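You operate a simulated robot arm through the tools that you are given. There is no shell and no other tool.

Carry out the task below with a simulated robot arm. There is one attempt and no reset: what you move stays moved.

TASK
Mix a salt soak in the teal pail and lower the stained cloth in.
Fine: 40 ml of salts, within 10 ml, then water to about 400 ml; stir till no lumps show; jar, jug and blue paddle back.

It is judged by the outcome, as a careful person would: the job done as asked, and still so three seconds after it is handed in. It fails if anything else is knocked over, pushed out of place, dropped, spilled or broken. Flat cloth is picked up by pressing the open fingertips on it (5 to 10 N) and closing them slowly along it; thin cloth reads only 2 to 8 mm in the jaws.

THE ROBOT
A 7-joint arm with a two-finger parallel gripper, fixed in place. Base frame: the origin is on the floor under the middle of its stand, x ahead of it, y to its left, z up. Readings come in m, rad, newtons and seconds.
With the tool pointing down near the work surface it reaches from about 0.1 to 0.88 m from the base axis. Its first joint turns from -2.007 to 2.007 rad. Payload 3.91 kg.
The TCP is the grasp point between the finger pads, 0.03 m short of the fingertips. In the tool frame z runs along the fingers and y along their closing line. Largest opening 0.11 m; finger width 0.02, thickness 0.01; the body of the gripper, 0.048 by 0.112 m, starts 0.055 m behind the TCP.
Orientation is told as [roll, pitch, yaw] about the base's x, y, z axes, in that order, counted from this pose: with the fingers straight down and closing along the base's y, the tool's x points along the base's -x, its y along +y and its z along -z.

THE INTERFACE
- The arm moves only by the tool nudge_tool. Its argument "increments" is a list of rows, each a list of 3 entries, a list of its own where there are three numbers: the opening in per cent of the stroke, from 0 (shut) to 100 (fully open), then the shift along the tool's x, y, z in m, then the turn, a rotation vector about the tool's x, y, z in rad. In form: [[hand, [dx, dy, dz], [ax, ay, az]], ...]. A call has 1 to 20 rows; each row is the pose to reach, as a shift and turn from the pose commanded when the call began, along the tool's axes at that moment. Rows are played at 5 a second. More than 0.05 m and 0.15 rad between two rows, or a gripper value outside its range, and nothing of the call is played. Where a pose cannot be reached the arm comes as near as it can. A force on the tool above 40 N (or 10 N above the force at the start of the call, whichever is more), or a blocked arm, ends the call early, and 0.2 s more pass. The fingers move at their own pace (about 0.153 m/s each) and stop on an object; they squeeze with about 20 N. The grip force told is the motor's: it shows also when the fingers shut on nothing. Time passes only in rows, and 0.2 s behind the last, so rows that repeat a pose let the fingers close. It gives the time, the measured TCP pose, the force on the tool (base axes), the opening and the grip force at its end, in the units of the frame above (readings bear some noise), with the torque about the TCP (base axes, N m) and any sound that the robot's microphone picked up.
- Cameras (640 x 400 px; columns grow to the right, rows downward): "scene" is fixed at [0.0479, 0.487, 1.411]; the picture's right is [-0.31, -0.95, 0.00], its down [-0.48, 0.16, -0.86] and it looks along [0.82, -0.27, -0.50] (base axes); focal length 372 px, centre (320, 200). "wrist" rides on the gripper at [0.072, 0.017, -0.103] in the tool frame; the picture's right is [-0.23, 0.97, 0.00], its down [-0.76, -0.18, -0.62] and it looks along [-0.61, -0.14, 0.78] (tool axes); focal length 222 px, centre (320, 200). There is no depth. A picture from a camera that has moved, and an enlarged one, comes with that camera's place and axes in the base frame and with its lens. The place of the scene camera against the robot may be out by one fixed shift of up to 0.025 m in any direction.
- snapshot(camera): a new picture of that camera. No time passes.
- slide_trunk(by): slides the trunk up (or, below 0, down) by that many m; the arm rides with it, the base frame stays. It gives what a move gives, with no picture.
- enlarge(camera, box): a new picture of the part [left, top, right, bottom] of that camera's present view, enlarged. No time passes.
- close_job(): hands the job in; it is judged then, once.

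Nothing tells you positions but the pictures and the camera data. Unless the task says otherwise, let go and move clear before handing in.

The tools are called by a JSON object that holds its "method" and its "body". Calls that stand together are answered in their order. nudge_tool: Moves the arm, as the interface text tells. Its arguments: {"type":"object","properties":{"increments":{"type":"array"}},"required":["increments"]} The other tools are called the same way: slide_trunk (by) moves the trunk up or down; snapshot (camera) takes a picture; enlarge (camera, box) takes an enlarged picture of a part of a camera's view; close_job () hands the job in.

At the start:

```text
t: 0.0
eef_pos: [0.464, 0.3036, 1.1922]
tcp_rot: [0.001, -0.001, 0.001]
contact_force: [-0.2, 0.3, -0.3]
torque: [-0.01, -0.02, -0.01]
finger_gap: 0.11
grasp_force: 0.0
trunk travel left (down, up): [-0.825, 0.165]
```

scene: 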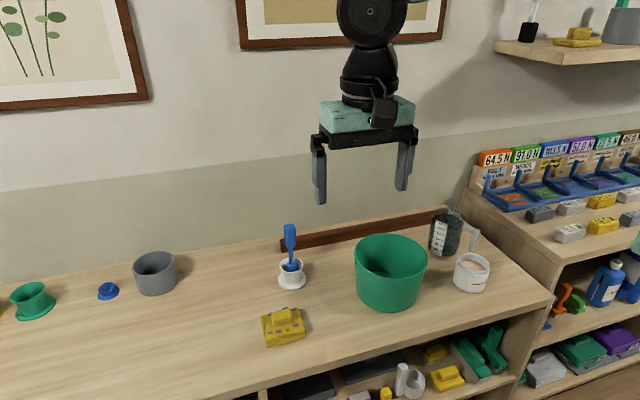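
wrist: 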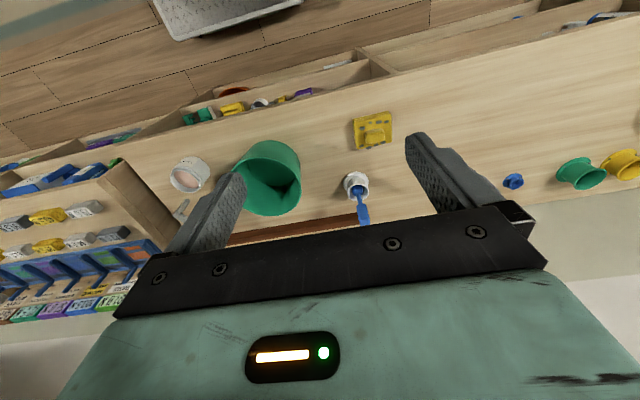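

I see a bench with a green/teal pail, a jug, a jar of salts, a white holder with a blue paddle, and other items; I can't see the stained cloth yet. I'll enlarge parts of the view to identify everything before moving.

{"method": "enlarge", "body": {"camera": "scene", "box": [340, 190, 500, 320]}}

{"method": "enlarge", "body": {"camera": "scene", "box": [220, 210, 380, 360]}}

{"method": "enlarge", "body": {"camera": "scene", "box": [0, 220, 220, 400]}}

{"method": "enlarge", "body": {"camera": "scene", "box": [460, 110, 640, 260]}}

{"method": "enlarge", "body": {"camera": "scene", "box": [240, 290, 640, 400]}}

{"method": "enlarge", "body": {"camera": "scene", "box": [480, 0, 640, 80]}}

{"method": "enlarge", "body": {"camera": "wrist", "box": [150, 90, 430, 250]}}

```text
3.08 times, centred on (420, 255) of scene
camera zoom: at [0.0479, 0.487, 1.411], right [-0.31, -0.95, 0.0], down [-0.48, 0.16, -0.86], along [0.82, -0.27, -0.5], focal length 1144 px, centre (12, 31)
```

zoom: 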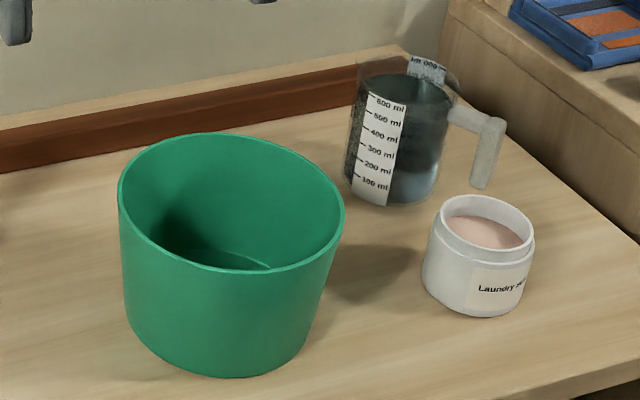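

```text
2.67 times, centred on (300, 285) of scene
camera zoom: at [0.0479, 0.487, 1.411], right [-0.31, -0.95, 0.0], down [-0.48, 0.16, -0.86], along [0.82, -0.27, -0.5], focal length 991 px, centre (373, -27)
```

zoom: 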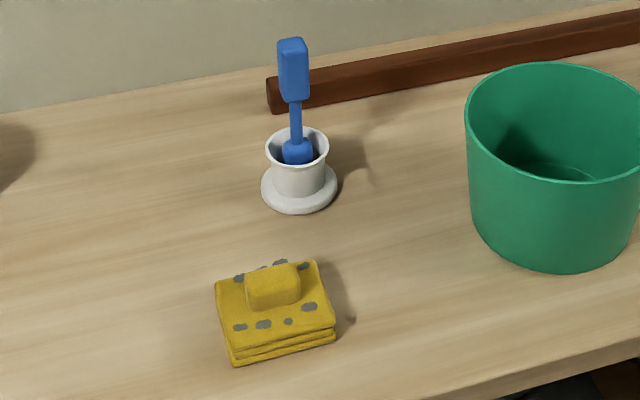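

```text
2.22 times, centred on (110, 310) of scene
camera zoom: at [0.0479, 0.487, 1.411], right [-0.31, -0.95, 0.0], down [-0.48, 0.16, -0.86], along [0.82, -0.27, -0.5], focal length 826 px, centre (787, -44)
```

zoom: 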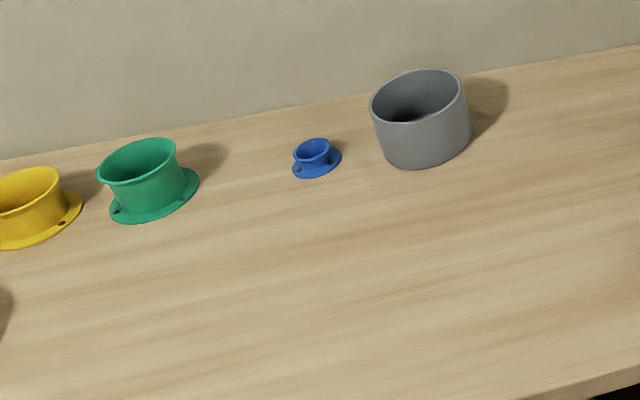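

```text
2.67 times, centred on (550, 185) of scene
camera zoom: at [0.0479, 0.487, 1.411], right [-0.31, -0.95, 0.0], down [-0.48, 0.16, -0.86], along [0.82, -0.27, -0.5], focal length 991 px, centre (-293, 240)
```

zoom: 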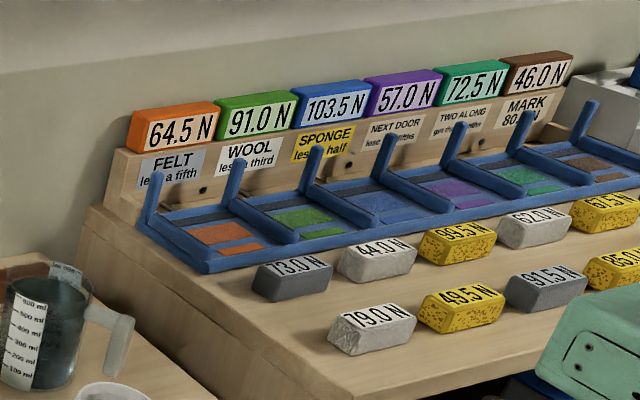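

```text
1.60 times, centred on (440, 345) of scene
camera zoom: at [0.0479, 0.487, 1.411], right [-0.31, -0.95, 0.0], down [-0.48, 0.16, -0.86], along [0.82, -0.27, -0.5], focal length 595 px, centre (128, -32)
```

zoom: 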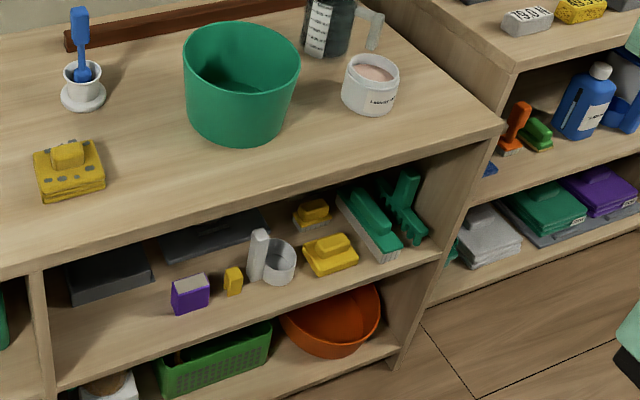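

```text
4.00 times, centred on (560, 40) of scene
camera zoom: at [0.0479, 0.487, 1.411], right [-0.31, -0.95, 0.0], down [-0.48, 0.16, -0.86], along [0.82, -0.27, -0.5], focal length 1487 px, centre (-640, 840)
```

zoom: 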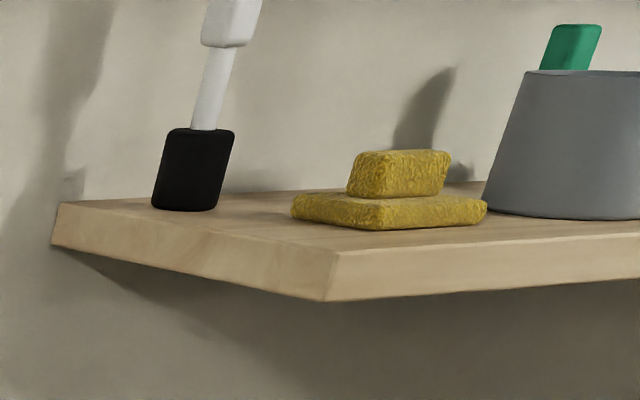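

```text
2.29 times, centred on (290, 170) of wrist
camera zoom: at [0.3924, 0.3213, 1.295], right [0.23, 0.97, 0.0], down [0.76, -0.18, 0.62], along [0.61, -0.14, -0.78], focal length 508 px, centre (389, 269)
```

zoom: 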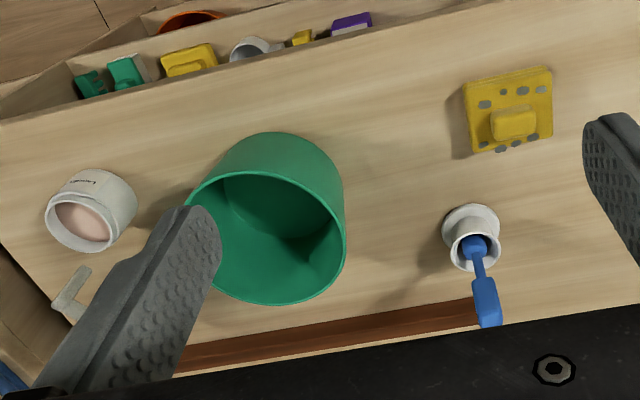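

The bench holds the teal pail, a measuring jug, a "Laundry salts" jar, the blue paddle in a white holder, and a yellow folded cloth with grey stains. I'll zoom in tighter on each for labels and levels.

{"method": "enlarge", "body": {"camera": "scene", "box": [420, 200, 500, 250]}}

{"method": "enlarge", "body": {"camera": "scene", "box": [440, 245, 504, 300]}}

{"method": "enlarge", "body": {"camera": "scene", "box": [345, 225, 435, 315]}}

{"method": "enlarge", "body": {"camera": "scene", "box": [255, 215, 335, 295]}}

{"method": "enlarge", "body": {"camera": "scene", "box": [250, 295, 320, 355]}}

{"method": "enlarge", "body": {"camera": "scene", "box": [340, 330, 520, 400]}}

{"method": "enlarge", "body": {"camera": "scene", "box": [530, 240, 640, 380]}}

{"method": "enlarge", "body": {"camera": "wrist", "box": [160, 140, 240, 240]}}

```text
8.00 times, centred on (460, 225) of scene
camera zoom: at [0.0479, 0.487, 1.411], right [-0.31, -0.95, 0.0], down [-0.48, 0.16, -0.86], along [0.82, -0.27, -0.5], focal length 2973 px, centre (-800, 0)
```

zoom: 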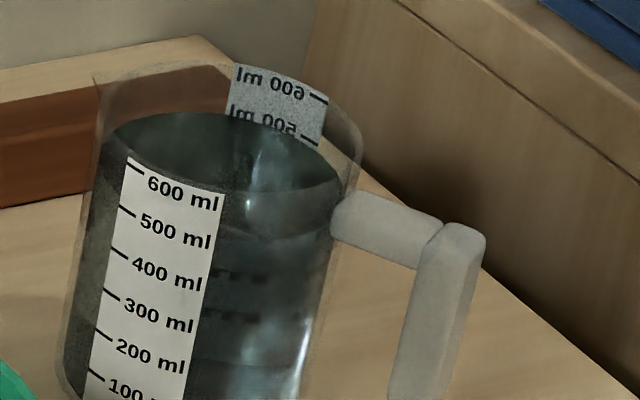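

```text
7.27 times, centred on (472, 272) of scene
camera zoom: at [0.0479, 0.487, 1.411], right [-0.31, -0.95, 0.0], down [-0.48, 0.16, -0.86], along [0.82, -0.27, -0.5], focal length 2703 px, centre (-786, -327)
```

zoom: 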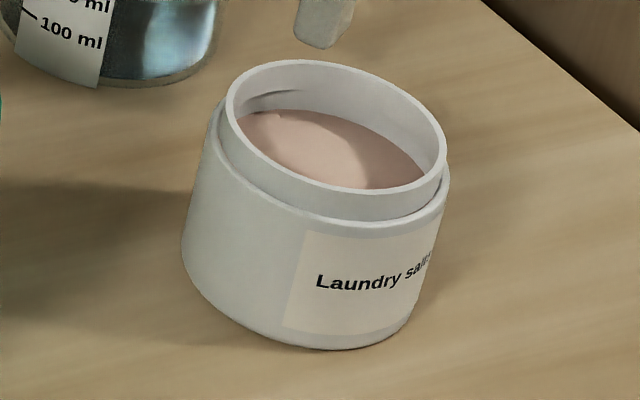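

```text
4.44 times, centred on (390, 270) of scene
camera zoom: at [0.0479, 0.487, 1.411], right [-0.31, -0.95, 0.0], down [-0.48, 0.16, -0.86], along [0.82, -0.27, -0.5], focal length 1652 px, centre (9, -111)
```

zoom: 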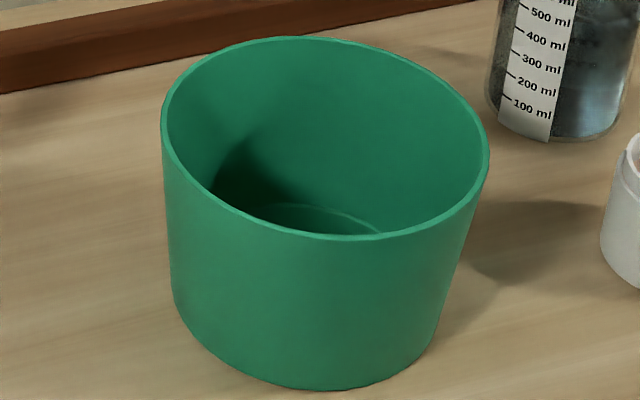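

```text
5.00 times, centred on (295, 255) of scene
camera zoom: at [0.0479, 0.487, 1.411], right [-0.31, -0.95, 0.0], down [-0.48, 0.16, -0.86], along [0.82, -0.27, -0.5], focal length 1858 px, centre (445, -75)
```

zoom: 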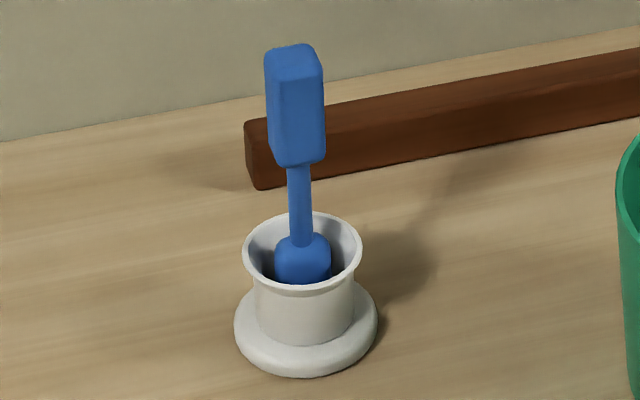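

```text
6.67 times, centred on (285, 325) of scene
camera zoom: at [0.0479, 0.487, 1.411], right [-0.31, -0.95, 0.0], down [-0.48, 0.16, -0.86], along [0.82, -0.27, -0.5], focal length 2478 px, centre (553, -633)
```

zoom: 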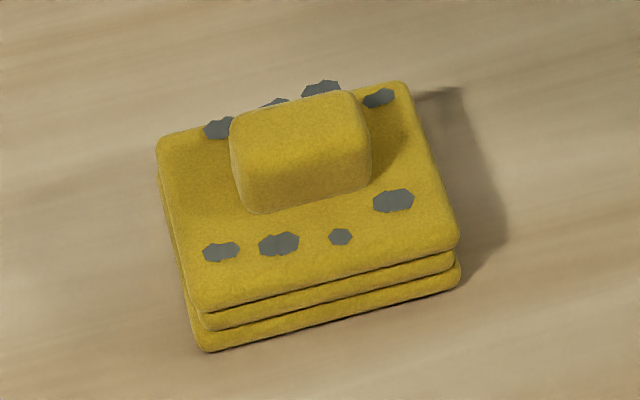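

```text
3.56 times, centred on (430, 365) of scene
camera zoom: at [0.0479, 0.487, 1.411], right [-0.31, -0.95, 0.0], down [-0.48, 0.16, -0.86], along [0.82, -0.27, -0.5], focal length 1322 px, centre (-71, -387)
```

zoom: 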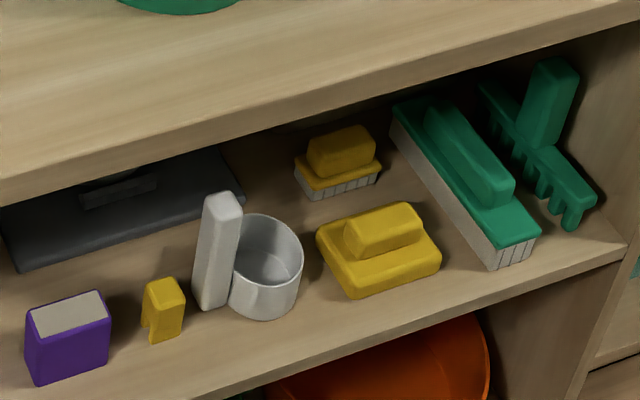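

```text
2.86 times, centred on (585, 310) of scene
camera zoom: at [0.0479, 0.487, 1.411], right [-0.31, -0.95, 0.0], down [-0.48, 0.16, -0.86], along [0.82, -0.27, -0.5], focal length 1062 px, centre (-437, -114)
```

zoom: 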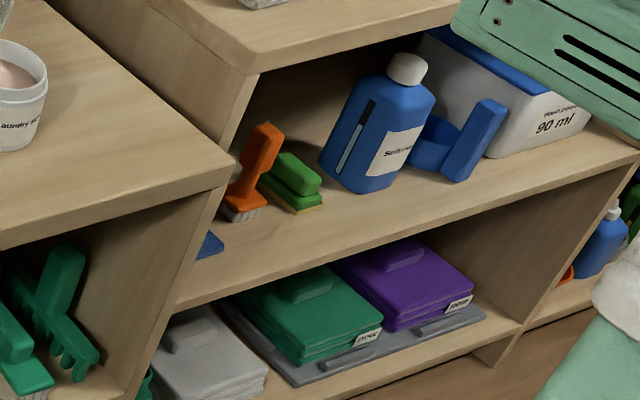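

```text
4.00 times, centred on (200, 190) of wrist
camera zoom: at [0.3924, 0.3213, 1.295], right [0.23, 0.97, 0.0], down [0.76, -0.18, 0.62], along [0.61, -0.14, -0.78], focal length 888 px, centre (800, 240)
```

zoom: 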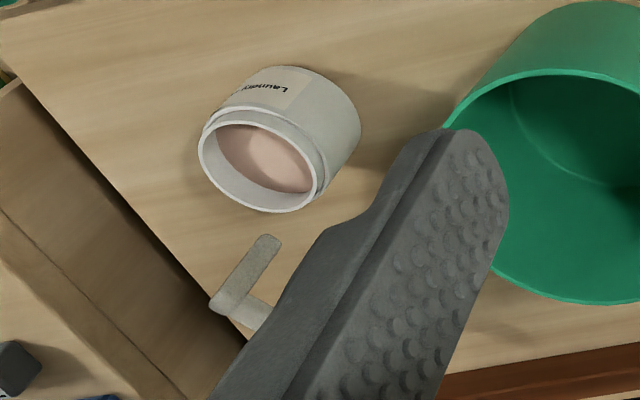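

The stained cloth is the yellow folded stack with a knob at about (0.64, 0.38). The pail is near (0.67, 0.12), the jar near (0.65, -0.13) and the jug near (0.80, -0.14). I'll move the wrist camera over the jar and jug side, high above the bench, to triangulate accurately.

{"method": "nudge_tool", "body": {"increments": [[100, [0.01, -0.0376, 0.0], [0, 0, 0]], [100, [0.02, -0.0752, 0.0], [0, 0, 0]], [100, [0.03, -0.1128, 0.0], [0, 0, 0]], [100, [0.04, -0.1504, 0.0], [0, 0, 0]], [100, [0.05, -0.188, 0.0], [0, 0, 0]], [100, [0.06, -0.2256, 0.0], [0, 0, 0]], [100, [0.07, -0.2632, 0.0], [0, 0, 0]], [100, [0.08, -0.3008, 0.0], [0, 0, 0]], [100, [0.09, -0.3384, 0.0], [0, 0, 0]], [100, [0.1, -0.376, 0.0], [0, 0, 0]], [100, [0.1, -0.376, 0.0], [0, 0, 0]]]}}

{"method": "snapshot", "body": {"camera": "wrist"}}

{"method": "snapshot", "body": {"camera": "scene"}}

```text
t: 2.4
eef_pos: [0.4164, -0.0565, 1.2371]
tcp_rot: [0.0, 0.003, -0.001]
contact_force: [-1.0, 1.0, -0.3]
torque: [0.05, 0.0, 0.0]
finger_gap: 0.1102
grasp_force: 0.1
out of reach, approached as far as the arm can: row 8, 9, 10, 11
trunk travel left (down, up): [-0.825, 0.165]
```

```text
taken
camera wrist: at [0.3448, -0.0384, 1.3392], right [0.23, 0.97, 0.0], down [0.76, -0.18, 0.62], along [0.61, -0.14, -0.78], focal length 222 px, centre (320, 200)
```

wrist: 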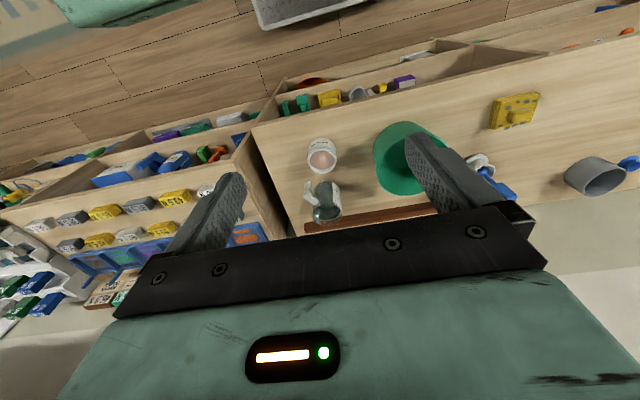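

```text
taken
```

scene: 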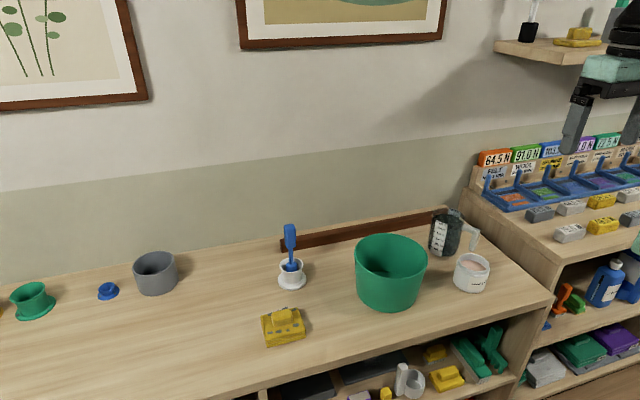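

The arm stopped short because that pose was out of reach; TCP is at about (0.416, -0.057, 1.237). The bench top works out at about z 0.73 and nothing has moved. I'll zoom in on the wrist view for the jar, jug and pail.

{"method": "enlarge", "body": {"camera": "wrist", "box": [260, 110, 420, 240]}}

{"method": "enlarge", "body": {"camera": "wrist", "box": [360, 70, 560, 210]}}

{"method": "enlarge", "body": {"camera": "wrist", "box": [250, 40, 470, 160]}}

```text
3.08 times, centred on (340, 175) of wrist
camera zoom: at [0.3448, -0.0384, 1.3392], right [0.23, 0.97, 0.0], down [0.76, -0.18, 0.62], along [0.61, -0.14, -0.78], focal length 684 px, centre (258, 277)
```

zoom: 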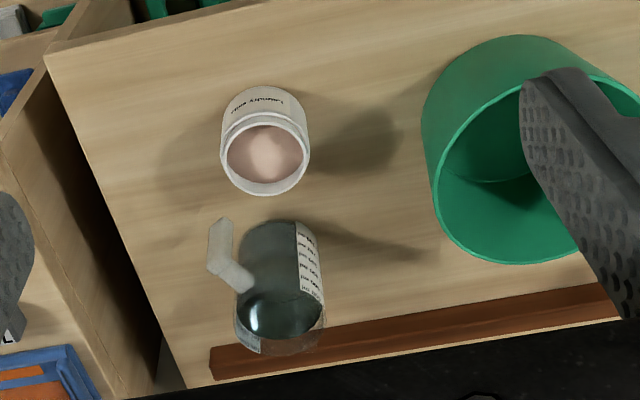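

```text
2.86 times, centred on (460, 140) of wrist
camera zoom: at [0.3448, -0.0384, 1.3392], right [0.23, 0.97, 0.0], down [0.76, -0.18, 0.62], along [0.61, -0.14, -0.78], focal length 635 px, centre (-80, 371)
```

zoom: 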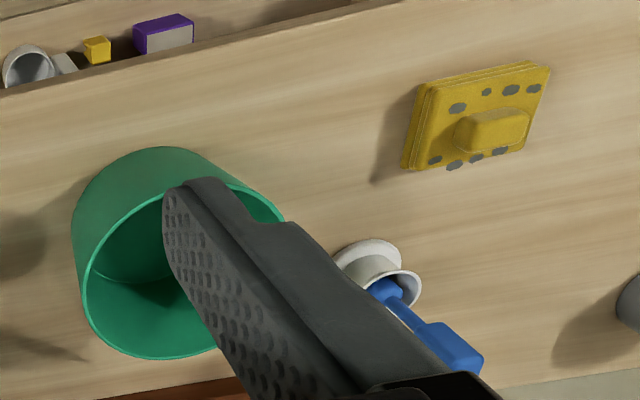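

```text
2.91 times, centred on (360, 100) of wrist
camera zoom: at [0.3448, -0.0384, 1.3392], right [0.23, 0.97, 0.0], down [0.76, -0.18, 0.62], along [0.61, -0.14, -0.78], focal length 646 px, centre (204, 491)
```

zoom: 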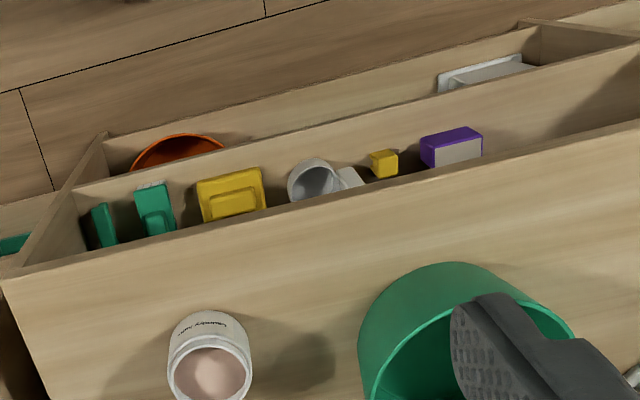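

The jar is near (0.62, -0.10) with its rim at z about 0.81, and the jug near (0.76, -0.11) with its handle toward -y. The bench front edge is at x about 0.52. I'll drop the camera closer to get better geometry, checking which pose the increments start from.

{"method": "nudge_tool", "body": {"increments": [[100, [0, 0, 0], [0, 0, 0]]]}}

{"method": "nudge_tool", "body": {"increments": [[100, [0, 0, 0.04], [0, 0, 0]], [100, [0, 0, 0.08], [0, 0, 0]], [100, [0, 0, 0.12], [0, 0, 0]], [100, [0, 0, 0.16], [0, 0, 0]], [100, [0, 0, 0.16], [0, 0, 0]]]}}

{"method": "snapshot", "body": {"camera": "wrist"}}

```text
t: 2.8
eef_pos: [0.4163, -0.0557, 1.2361]
tcp_rot: [-0.001, 0.0, 0.0]
contact_force: [0.0, 0.0, 0.2]
torque: [0.0, -0.02, 0.03]
finger_gap: 0.11
grasp_force: 0.1
trunk travel left (down, up): [-0.825, 0.165]
```

```text
t: 4.0
eef_pos: [0.4859, -0.0338, 1.0883]
tcp_rot: [0.001, 0.002, 0.002]
contact_force: [-0.7, -0.1, -0.2]
torque: [0.03, -0.03, 0.03]
finger_gap: 0.1101
grasp_force: 0.1
out of reach, approached as far as the arm can: row 1, 2, 3, 4, 5
trunk travel left (down, up): [-0.825, 0.165]
```

```text
taken
camera wrist: at [0.4132, -0.0168, 1.1913], right [0.23, 0.97, 0.0], down [0.76, -0.18, 0.62], along [0.61, -0.14, -0.78], focal length 222 px, centre (320, 200)
```

wrist: 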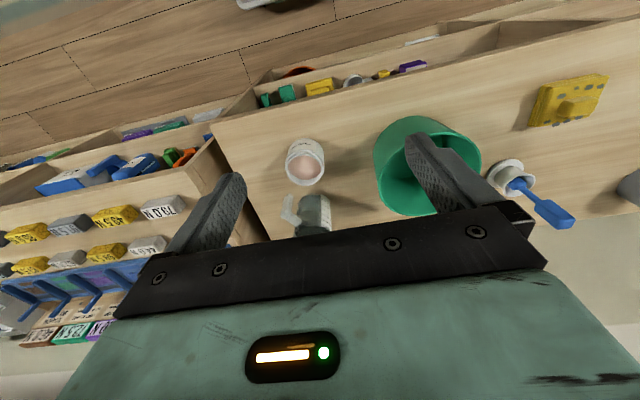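

The inner reach limit pushed the TCP out to (0.486, -0.034, 1.088). That is fine, because the objects are farther out. I'll zoom in here.

{"method": "enlarge", "body": {"camera": "wrist", "box": [260, 120, 360, 240]}}

{"method": "enlarge", "body": {"camera": "wrist", "box": [360, 100, 500, 220]}}

{"method": "enlarge", "body": {"camera": "wrist", "box": [480, 50, 640, 240]}}

{"method": "snapshot", "body": {"camera": "scene"}}

```text
3.33 times, centred on (310, 180) of wrist
camera zoom: at [0.4132, -0.0168, 1.1913], right [0.23, 0.97, 0.0], down [0.76, -0.18, 0.62], along [0.61, -0.14, -0.78], focal length 740 px, centre (353, 267)
```

zoom: 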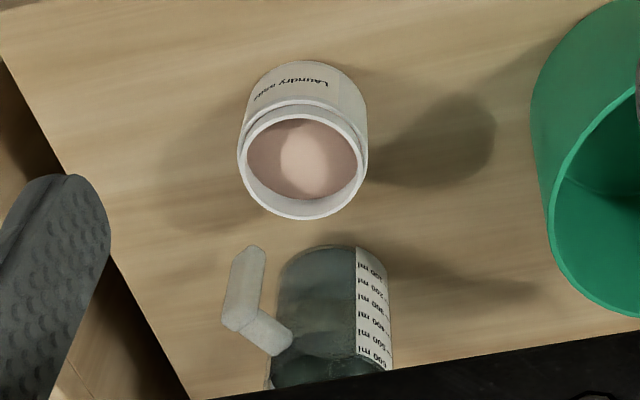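

```text
3.33 times, centred on (430, 160) of wrist
camera zoom: at [0.4132, -0.0168, 1.1913], right [0.23, 0.97, 0.0], down [0.76, -0.18, 0.62], along [0.61, -0.14, -0.78], focal length 740 px, centre (-47, 333)
```

zoom: 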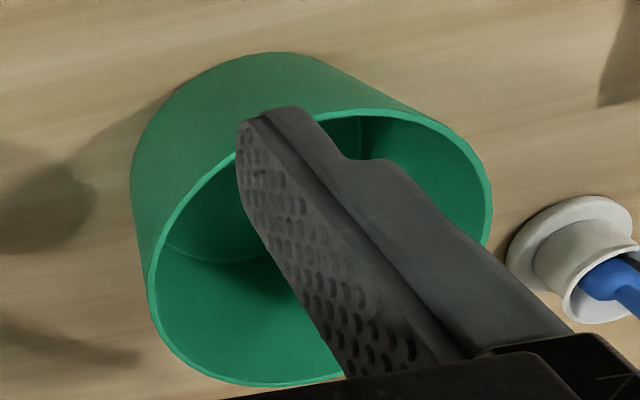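

```text
2.11 times, centred on (560, 145) of wrist
camera zoom: at [0.4132, -0.0168, 1.1913], right [0.23, 0.97, 0.0], down [0.76, -0.18, 0.62], along [0.61, -0.14, -0.78], focal length 468 px, centre (-185, 316)
```

zoom: 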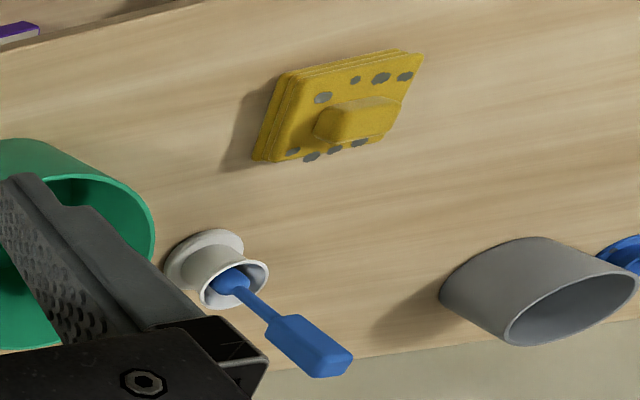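

```text
taken
```

scene: 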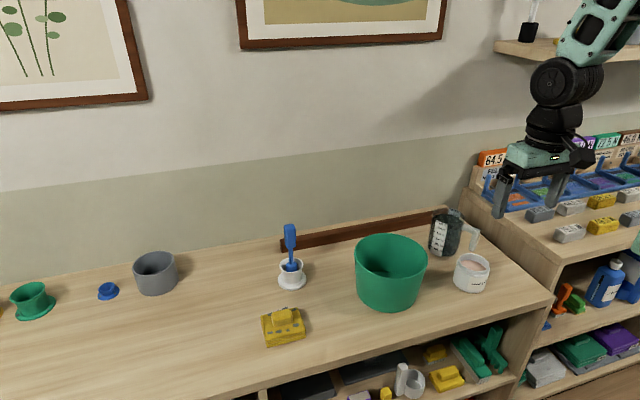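

Triangulation gives the jar rim centre at about (0.628, -0.098, 0.805) with a 78 mm diameter. The pail rim centre is about (0.662, 0.125, 0.856) with a 170 mm diameter, and the jug about (0.78, -0.118). I'll go above the jar with fingers open for a close look.

{"method": "nudge_tool", "body": {"increments": [[100, [-0.0284, -0.0129, 0.0276], [0, 0, 0]], [100, [-0.0568, -0.0258, 0.0552], [0, 0, 0]], [100, [-0.0852, -0.0387, 0.0828], [0, 0, 0]], [100, [-0.1136, -0.0516, 0.1104], [0, 0, 0]], [100, [-0.142, -0.0645, 0.138], [0, 0, 0]], [100, [-0.142, -0.0645, 0.138], [0, 0, 0]]]}}

{"method": "snapshot", "body": {"camera": "wrist"}}

{"method": "snapshot", "body": {"camera": "scene"}}

```text
t: 5.4
eef_pos: [0.626, -0.0989, 0.9479]
tcp_rot: [-0.001, 0.0, -0.001]
contact_force: [0.7, -0.4, 0.6]
torque: [0.01, 0.0, -0.01]
finger_gap: 0.1102
grasp_force: 0.0
trunk travel left (down, up): [-0.825, 0.165]
```

```text
taken
camera wrist: at [0.5532, -0.0806, 1.0505], right [0.23, 0.97, 0.0], down [0.76, -0.18, 0.62], along [0.61, -0.14, -0.78], focal length 222 px, centre (320, 200)
```

wrist: 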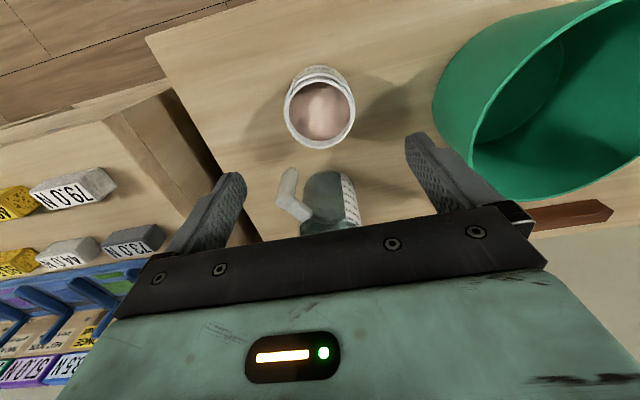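

```text
taken
```

scene: 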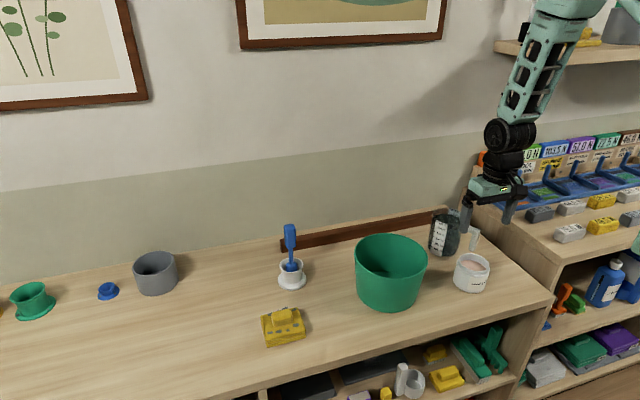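

{"method": "enlarge", "body": {"camera": "wrist", "box": [270, 50, 370, 170]}}

{"method": "enlarge", "body": {"camera": "wrist", "box": [260, 140, 380, 250]}}

{"method": "enlarge", "body": {"camera": "scene", "box": [440, 180, 540, 300]}}

```text
3.33 times, centred on (320, 110) of wrist
camera zoom: at [0.5532, -0.0806, 1.0505], right [0.23, 0.97, 0.0], down [0.76, -0.18, 0.62], along [0.61, -0.14, -0.78], focal length 740 px, centre (320, 500)
```

zoom: 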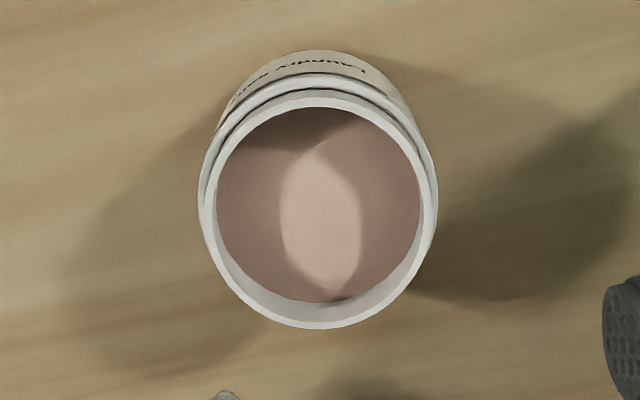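

```text
3.64 times, centred on (320, 195) of wrist
camera zoom: at [0.5532, -0.0806, 1.0505], right [0.23, 0.97, 0.0], down [0.76, -0.18, 0.62], along [0.61, -0.14, -0.78], focal length 808 px, centre (320, 218)
```

zoom: 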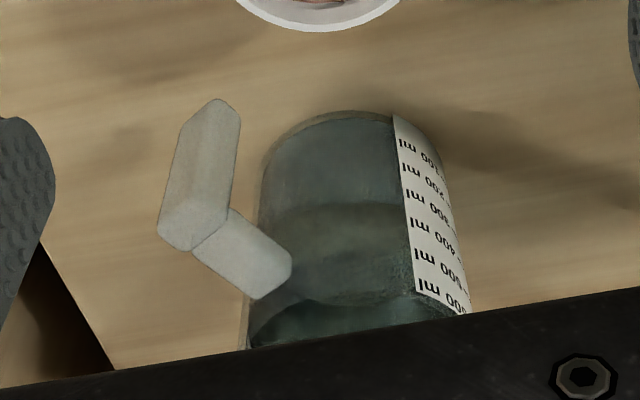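

```text
3.33 times, centred on (490, 240) of scene
camera zoom: at [0.0479, 0.487, 1.411], right [-0.31, -0.95, 0.0], down [-0.48, 0.16, -0.86], along [0.82, -0.27, -0.5], focal length 1239 px, centre (-247, 67)
```

zoom: 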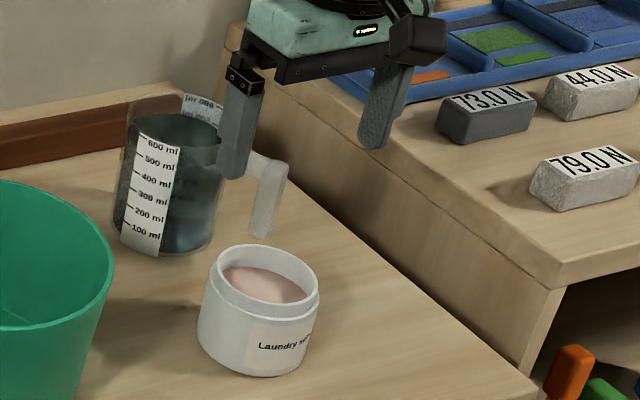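

The jar is centred between the open fingers, with rim centre about (0.628, -0.0985) and the salts roughly 15 mm below the rim. Before gripping anything I'll dry-run the pouring pose above the pail with the hand empty, to check the tilt is reachable.

{"method": "nudge_tool", "body": {"increments": [[100, [-0.0157, 0.0372, -0.01], [0, 0, 0]], [100, [-0.0314, 0.0745, -0.02], [0, 0, 0]], [100, [-0.047, 0.1117, -0.03], [0, 0, 0]], [100, [-0.0627, 0.149, -0.04], [0, 0, 0]], [100, [-0.0783, 0.1862, -0.05], [0, 0, 0]], [100, [-0.094, 0.2235, -0.06], [0, 0, 0]], [100, [-0.094, 0.2235, -0.06], [0, -0.14, 0]], [100, [-0.094, 0.2235, -0.06], [0, -0.28, 0]], [100, [-0.094, 0.2235, -0.06], [0, -0.42, 0]], [100, [-0.094, 0.2235, -0.06], [0, -0.56, 0]], [100, [-0.094, 0.2235, -0.06], [0, -0.7, 0]], [100, [-0.094, 0.2235, -0.06], [0, -0.84, 0]], [100, [-0.094, 0.2235, -0.06], [0, -0.98, 0]], [100, [-0.094, 0.2235, -0.06], [0, -1.12, 0]], [100, [-0.094, 0.2235, -0.06], [0, -1.12, 0]]]}}

{"method": "snapshot", "body": {"camera": "wrist"}}

{"method": "snapshot", "body": {"camera": "scene"}}

```text
t: 8.6
eef_pos: [0.7191, 0.1273, 1.0075]
tcp_rot: [0.001, -1.122, 0.001]
contact_force: [0.3, 0.5, 0.6]
torque: [-0.05, -0.01, 0.04]
finger_gap: 0.1101
grasp_force: 0.0
trunk travel left (down, up): [-0.825, 0.165]
```

```text
taken
camera wrist: at [0.5953, 0.1444, 0.9876], right [0.1, 0.97, 0.2], down [-0.23, -0.18, 0.96], along [0.97, -0.14, 0.21], focal length 222 px, centre (320, 200)
```

wrist: 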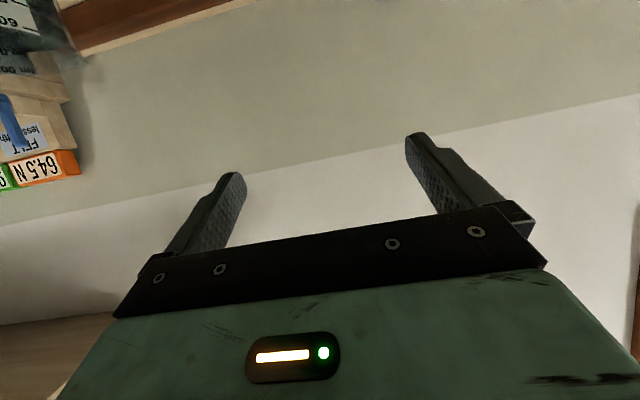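

```text
taken
```

scene: 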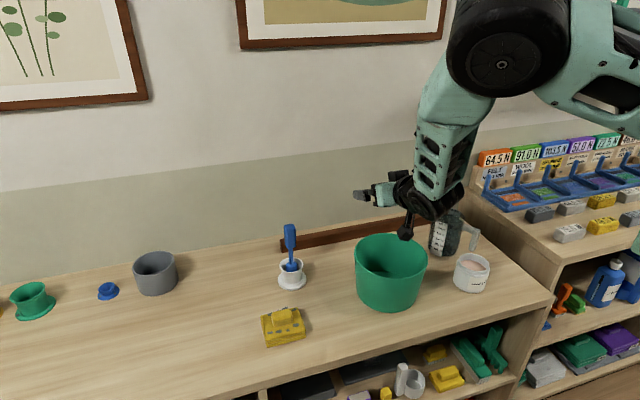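

The 64° tilt over the pail is reachable with nothing obstructing. I'll return upright to above the jar and descend to just above its rim.

{"method": "nudge_tool", "body": {"increments": [[100, [0.005, -0.0279, -0.01035], [0, 0.14, 0]], [100, [0.01, -0.0558, -0.0207], [0, 0.28, 0]], [100, [0.015, -0.0837, -0.031], [0, 0.42, 0]], [100, [0.02, -0.1116, -0.0414], [0, 0.56, 0]], [100, [0.025, -0.1395, -0.0517], [0, 0.7, 0]], [100, [0.03, -0.1674, -0.0621], [0, 0.84, 0]], [100, [0.035, -0.1953, -0.0724], [0, 0.98, 0]], [100, [0.0401, -0.2231, -0.0828], [0, 1.12, 0]], [100, [0.0401, -0.2231, -0.0828], [0, 1.12, 0]]]}}

{"method": "nudge_tool", "body": {"increments": [[100, [0, 0, 0.035], [0, 0, 0]], [100, [0, 0, 0.07], [0, 0, 0]], [100, [0, 0, 0.105], [0, 0, 0]], [100, [0, 0, 0.14], [0, 0, 0]], [100, [0, 0, 0.14], [0, 0, 0]]]}}

{"method": "snapshot", "body": {"camera": "wrist"}}

{"method": "enlarge", "body": {"camera": "scene", "box": [420, 180, 540, 300]}}

```text
t: 10.6
eef_pos: [0.6271, -0.0952, 1.0064]
tcp_rot: [0.0, 0.003, 0.0]
contact_force: [-0.2, -0.2, 0.4]
torque: [0.0, -0.03, 0.0]
finger_gap: 0.11
grasp_force: 0.0
trunk travel left (down, up): [-0.825, 0.165]
```

```text
t: 11.8
eef_pos: [0.6266, -0.0946, 0.8663]
tcp_rot: [0.0, 0.001, 0.0]
contact_force: [0.0, -0.9, 1.0]
torque: [0.02, -0.01, 0.01]
finger_gap: 0.11
grasp_force: 0.1
trunk travel left (down, up): [-0.825, 0.165]
```

```text
taken
camera wrist: at [0.5549, -0.0768, 0.9695], right [0.23, 0.97, 0.0], down [0.76, -0.18, 0.62], along [0.61, -0.14, -0.78], focal length 222 px, centre (320, 200)
```

wrist: 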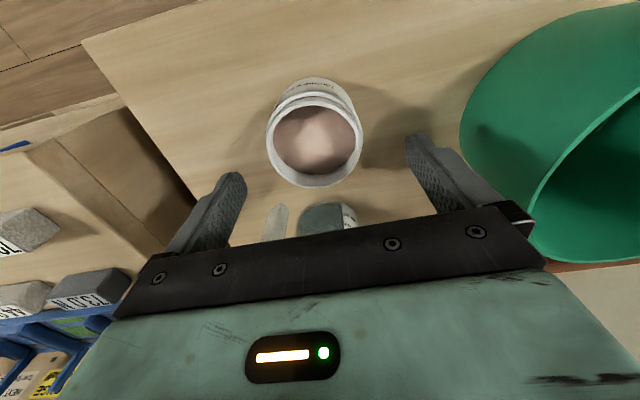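

```text
3.33 times, centred on (480, 240) of scene
camera zoom: at [0.0479, 0.487, 1.411], right [-0.31, -0.95, 0.0], down [-0.48, 0.16, -0.86], along [0.82, -0.27, -0.5], focal length 1239 px, centre (-213, 67)
```

zoom: 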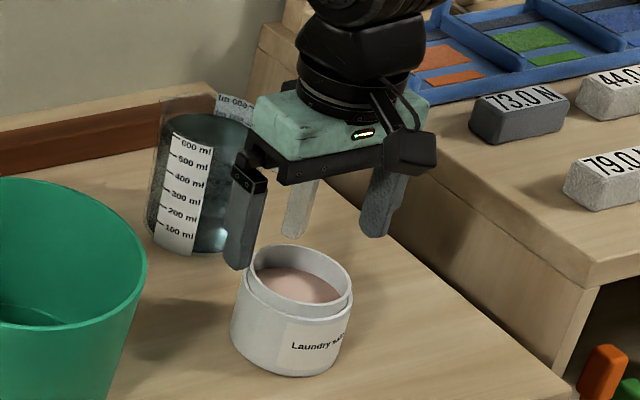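

The fingers straddle the jar just above its rim. I'll zoom in to refine the centring before lowering.

{"method": "enlarge", "body": {"camera": "wrist", "box": [240, 70, 400, 200]}}

{"method": "nudge_tool", "body": {"increments": [[100, [0, 0, 0], [0, 0, 0]]]}}

```text
3.08 times, centred on (320, 135) of wrist
camera zoom: at [0.5549, -0.0768, 0.9695], right [0.23, 0.97, 0.0], down [0.76, -0.18, 0.62], along [0.61, -0.14, -0.78], focal length 684 px, centre (320, 400)
```

zoom: 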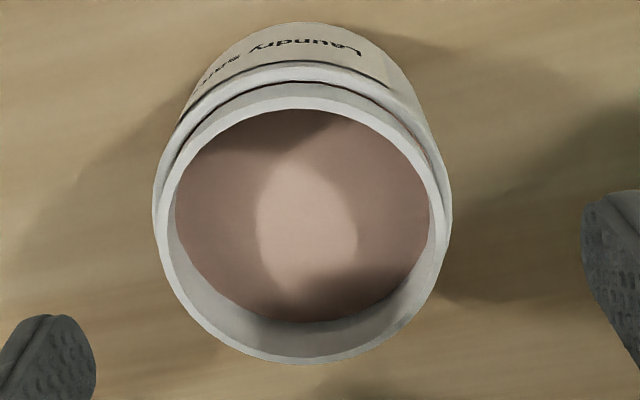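

```text
t: 12.2
eef_pos: [0.6271, -0.0952, 0.8668]
tcp_rot: [0.001, -0.001, 0.0]
contact_force: [-0.7, 0.4, 0.1]
torque: [0.04, 0.04, 0.01]
finger_gap: 0.1102
grasp_force: 0.0
trunk travel left (down, up): [-0.825, 0.165]
```

The jar centre is about 3 mm to the -y side of the TCP. I'll correct that, lower the open fingers around the jar, and check for contact.

{"method": "nudge_tool", "body": {"increments": [[100, [0.001, -0.003, 0.02], [0, 0, 0]], [100, [0.001, -0.003, 0.045], [0, 0, 0]], [100, [0.001, -0.003, 0.068], [0, 0, 0]], [100, [0.001, -0.003, 0.084], [0, 0, 0]], [100, [0.001, -0.003, 0.084], [0, 0, 0]]]}}

{"method": "snapshot", "body": {"camera": "wrist"}}

{"method": "enlarge", "body": {"camera": "scene", "box": [430, 200, 520, 300]}}

```text
t: 13.4
eef_pos: [0.6256, -0.0993, 0.7849]
tcp_rot: [0.001, 0.0, -0.001]
contact_force: [-0.2, -0.6, 0.0]
torque: [-0.02, -0.04, -0.02]
finger_gap: 0.11
grasp_force: 0.1
trunk travel left (down, up): [-0.825, 0.165]
```

```text
taken
camera wrist: at [0.5534, -0.081, 0.8874], right [0.23, 0.97, 0.0], down [0.76, -0.18, 0.62], along [0.61, -0.14, -0.78], focal length 222 px, centre (320, 200)
```

wrist: 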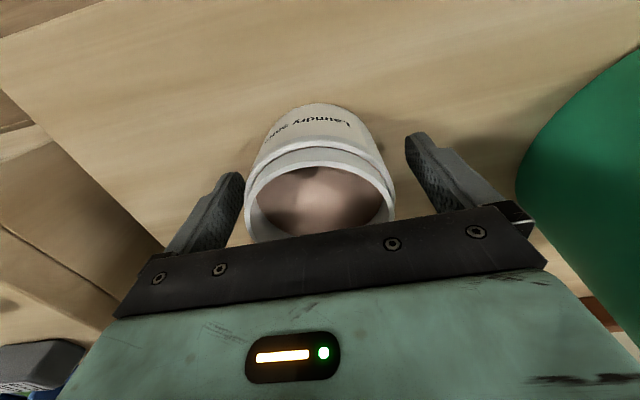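

```text
4.00 times, centred on (475, 250) of scene
camera zoom: at [0.0479, 0.487, 1.411], right [-0.31, -0.95, 0.0], down [-0.48, 0.16, -0.86], along [0.82, -0.27, -0.5], focal length 1487 px, centre (-300, 0)
```

zoom: 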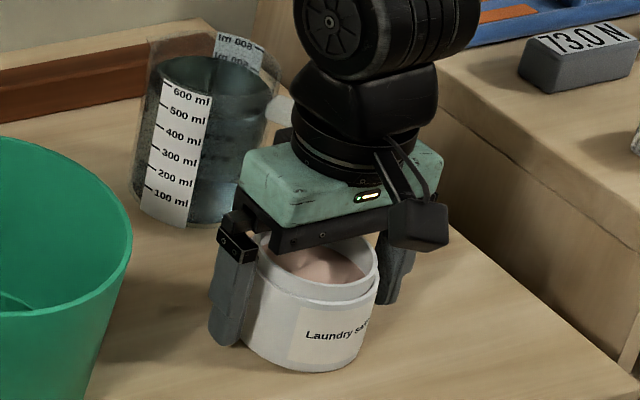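

The fingers are either side of the jar body with no contact force. Closing on it now.

{"method": "nudge_tool", "body": {"increments": [[40, [0, 0, 0], [0, 0, 0]], [40, [0, 0, 0], [0, 0, 0]], [40, [0, 0, 0], [0, 0, 0]], [40, [0, 0, 0], [0, 0, 0]]]}}

{"method": "snapshot", "body": {"camera": "wrist"}}

```text
t: 14.4
eef_pos: [0.6257, -0.0989, 0.7848]
tcp_rot: [0.001, -0.001, 0.001]
contact_force: [0.8, 0.5, 0.1]
torque: [0.02, -0.03, -0.03]
finger_gap: 0.0827
grasp_force: 20.0
trunk travel left (down, up): [-0.825, 0.165]
```

```text
taken
camera wrist: at [0.5534, -0.081, 0.8875], right [0.23, 0.97, 0.0], down [0.76, -0.18, 0.62], along [0.61, -0.14, -0.78], focal length 222 px, centre (320, 200)
```

wrist: 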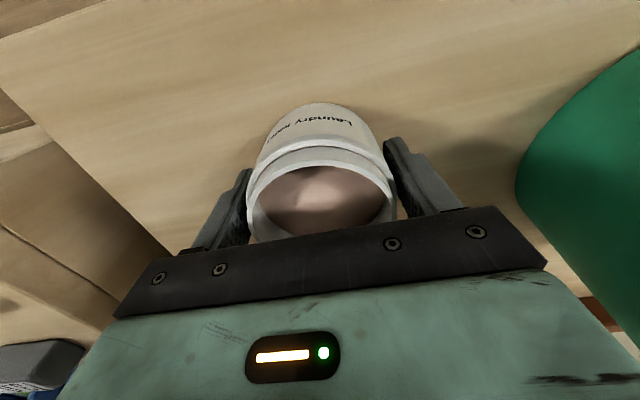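

The grip is solid at 82.7 mm and 20 N. I'll lift the jar slowly and check that it stays level, reading its weight.

{"method": "nudge_tool", "body": {"increments": [[40, [0, 0, -0.01], [0, 0, 0]], [40, [0, 0, -0.025], [0, 0, 0]], [40, [0, 0, -0.04], [0, 0, 0]], [40, [0, 0, -0.05], [0, 0, 0]], [40, [0, 0, -0.05], [0, 0, 0]], [40, [0, 0, -0.05], [0, 0, 0]]]}}

{"method": "nudge_tool", "body": {"increments": [[40, [0, 0, 0], [0, 0, 0]]]}}

{"method": "nudge_tool", "body": {"increments": [[40, [0, 0, 0], [0, 0, 0]]]}}

{"method": "nudge_tool", "body": {"increments": [[40, [0, 0, 0], [0, 0, 0]]]}}

{"method": "snapshot", "body": {"camera": "wrist"}}

{"method": "enlarge", "body": {"camera": "scene", "box": [430, 180, 520, 280]}}

```text
t: 15.8
eef_pos: [0.6265, -0.0985, 0.8344]
tcp_rot: [-0.001, 0.001, 0.0]
contact_force: [0.4, -0.4, -2.4]
torque: [-0.01, 0.02, -0.04]
finger_gap: 0.0824
grasp_force: 20.0
trunk travel left (down, up): [-0.825, 0.165]
```

```text
t: 16.2
eef_pos: [0.6266, -0.0973, 0.8338]
tcp_rot: [0.0, 0.001, -0.001]
contact_force: [0.3, -1.1, -2.4]
torque: [-0.01, -0.01, -0.02]
finger_gap: 0.0825
grasp_force: 20.2
trunk travel left (down, up): [-0.825, 0.165]
```

```text
t: 16.6
eef_pos: [0.6268, -0.0984, 0.8345]
tcp_rot: [0.001, -0.001, -0.001]
contact_force: [0.7, 0.6, -1.7]
torque: [0.02, 0.0, 0.02]
finger_gap: 0.0825
grasp_force: 20.1
trunk travel left (down, up): [-0.825, 0.165]
```

```text
t: 17.0
eef_pos: [0.6274, -0.0972, 0.835]
tcp_rot: [0.002, 0.001, -0.001]
contact_force: [0.7, 0.6, -2.0]
torque: [-0.01, 0.02, -0.01]
finger_gap: 0.083
grasp_force: 19.8
trunk travel left (down, up): [-0.825, 0.165]
```

```text
taken
camera wrist: at [0.5543, -0.0802, 0.9366], right [0.23, 0.97, 0.0], down [0.76, -0.18, 0.62], along [0.61, -0.14, -0.78], focal length 222 px, centre (320, 200)
```

wrist: 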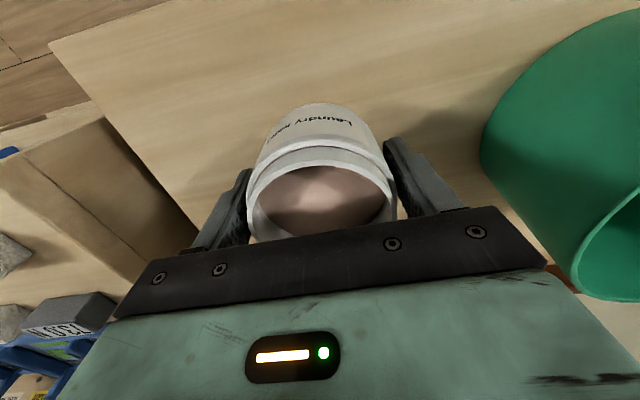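

```text
4.00 times, centred on (475, 230) of scene
camera zoom: at [0.0479, 0.487, 1.411], right [-0.31, -0.95, 0.0], down [-0.48, 0.16, -0.86], along [0.82, -0.27, -0.5], focal length 1487 px, centre (-300, 80)
```

zoom: 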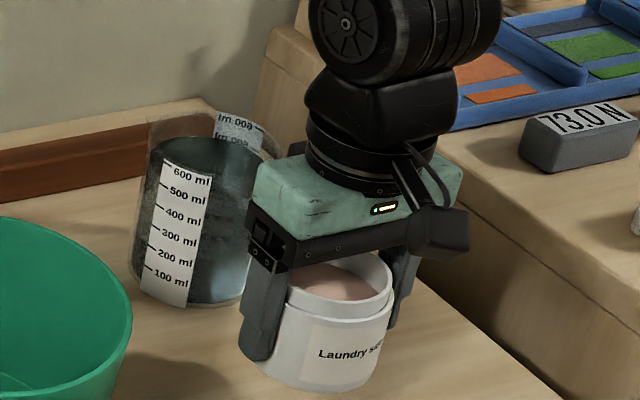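

The jar is held upright, weighing about 2.1 N. I'll zoom in for a baseline of the salt level inside the jar.

{"method": "enlarge", "body": {"camera": "wrist", "box": [240, 150, 400, 250]}}

{"method": "enlarge", "body": {"camera": "scene", "box": [490, 235, 535, 265]}}

```text
4.00 times, centred on (320, 200) of wrist
camera zoom: at [0.5543, -0.0802, 0.9366], right [0.23, 0.97, 0.0], down [0.76, -0.18, 0.62], along [0.61, -0.14, -0.78], focal length 888 px, centre (320, 200)
```

zoom: 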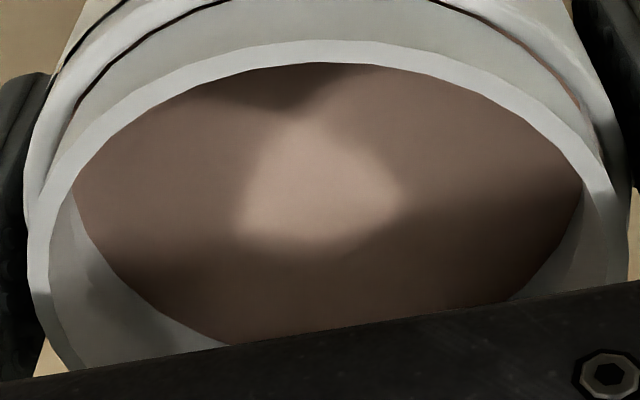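

```text
13.33 times, centred on (512, 250) of scene
camera zoom: at [0.0479, 0.487, 1.411], right [-0.31, -0.95, 0.0], down [-0.48, 0.16, -0.86], along [0.82, -0.27, -0.5], focal length 4956 px, centre (-2247, -467)
```

zoom: 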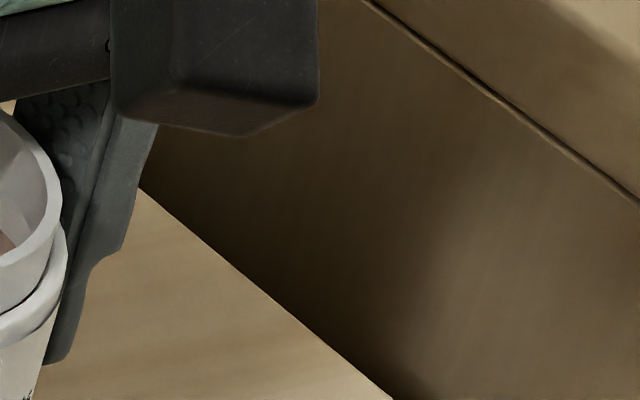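

The salt surface sits about 17 mm below the rim in a jar of inner radius about 35.5 mm, so 40 ml is roughly a 10 mm drop. I'll carry the jar upright to above the pail.

{"method": "nudge_tool", "body": {"increments": [[40, [0, 0, -0.035], [0, 0, 0]], [40, [0, 0, -0.07], [0, 0, 0]], [40, [0, 0, -0.1055], [0, 0, 0]], [40, [-0.01225, 0.0371, -0.1055], [0, 0, 0]], [40, [-0.0245, 0.0742, -0.1055], [0, 0, 0]], [40, [-0.03675, 0.1113, -0.1055], [0, 0, 0]], [40, [-0.049, 0.1484, -0.1055], [0, 0, 0]], [40, [-0.06125, 0.1855, -0.1055], [0, 0, 0]], [40, [-0.0735, 0.2226, -0.1055], [0, 0, 0]], [40, [-0.0735, 0.2226, -0.1055], [0, 0, 0]]]}}

{"method": "snapshot", "body": {"camera": "wrist"}}

{"method": "snapshot", "body": {"camera": "scene"}}

```text
t: 19.2
eef_pos: [0.701, 0.1256, 0.9381]
tcp_rot: [0.001, 0.0, -0.001]
contact_force: [-0.2, 0.6, -1.2]
torque: [-0.01, -0.01, 0.01]
finger_gap: 0.0828
grasp_force: 20.2
trunk travel left (down, up): [-0.825, 0.165]
```

```text
taken
camera wrist: at [0.6283, 0.1443, 1.0407], right [0.23, 0.97, 0.0], down [0.76, -0.18, 0.62], along [0.61, -0.14, -0.78], focal length 222 px, centre (320, 200)
```

wrist: 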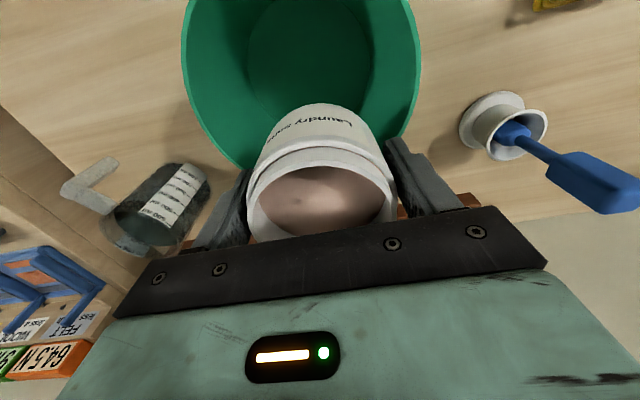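

```text
taken
```

scene: 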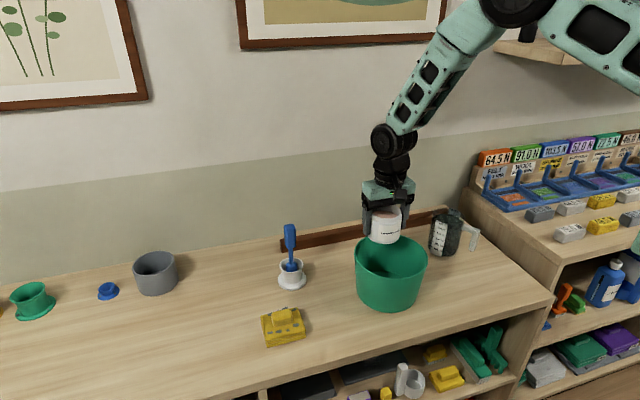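

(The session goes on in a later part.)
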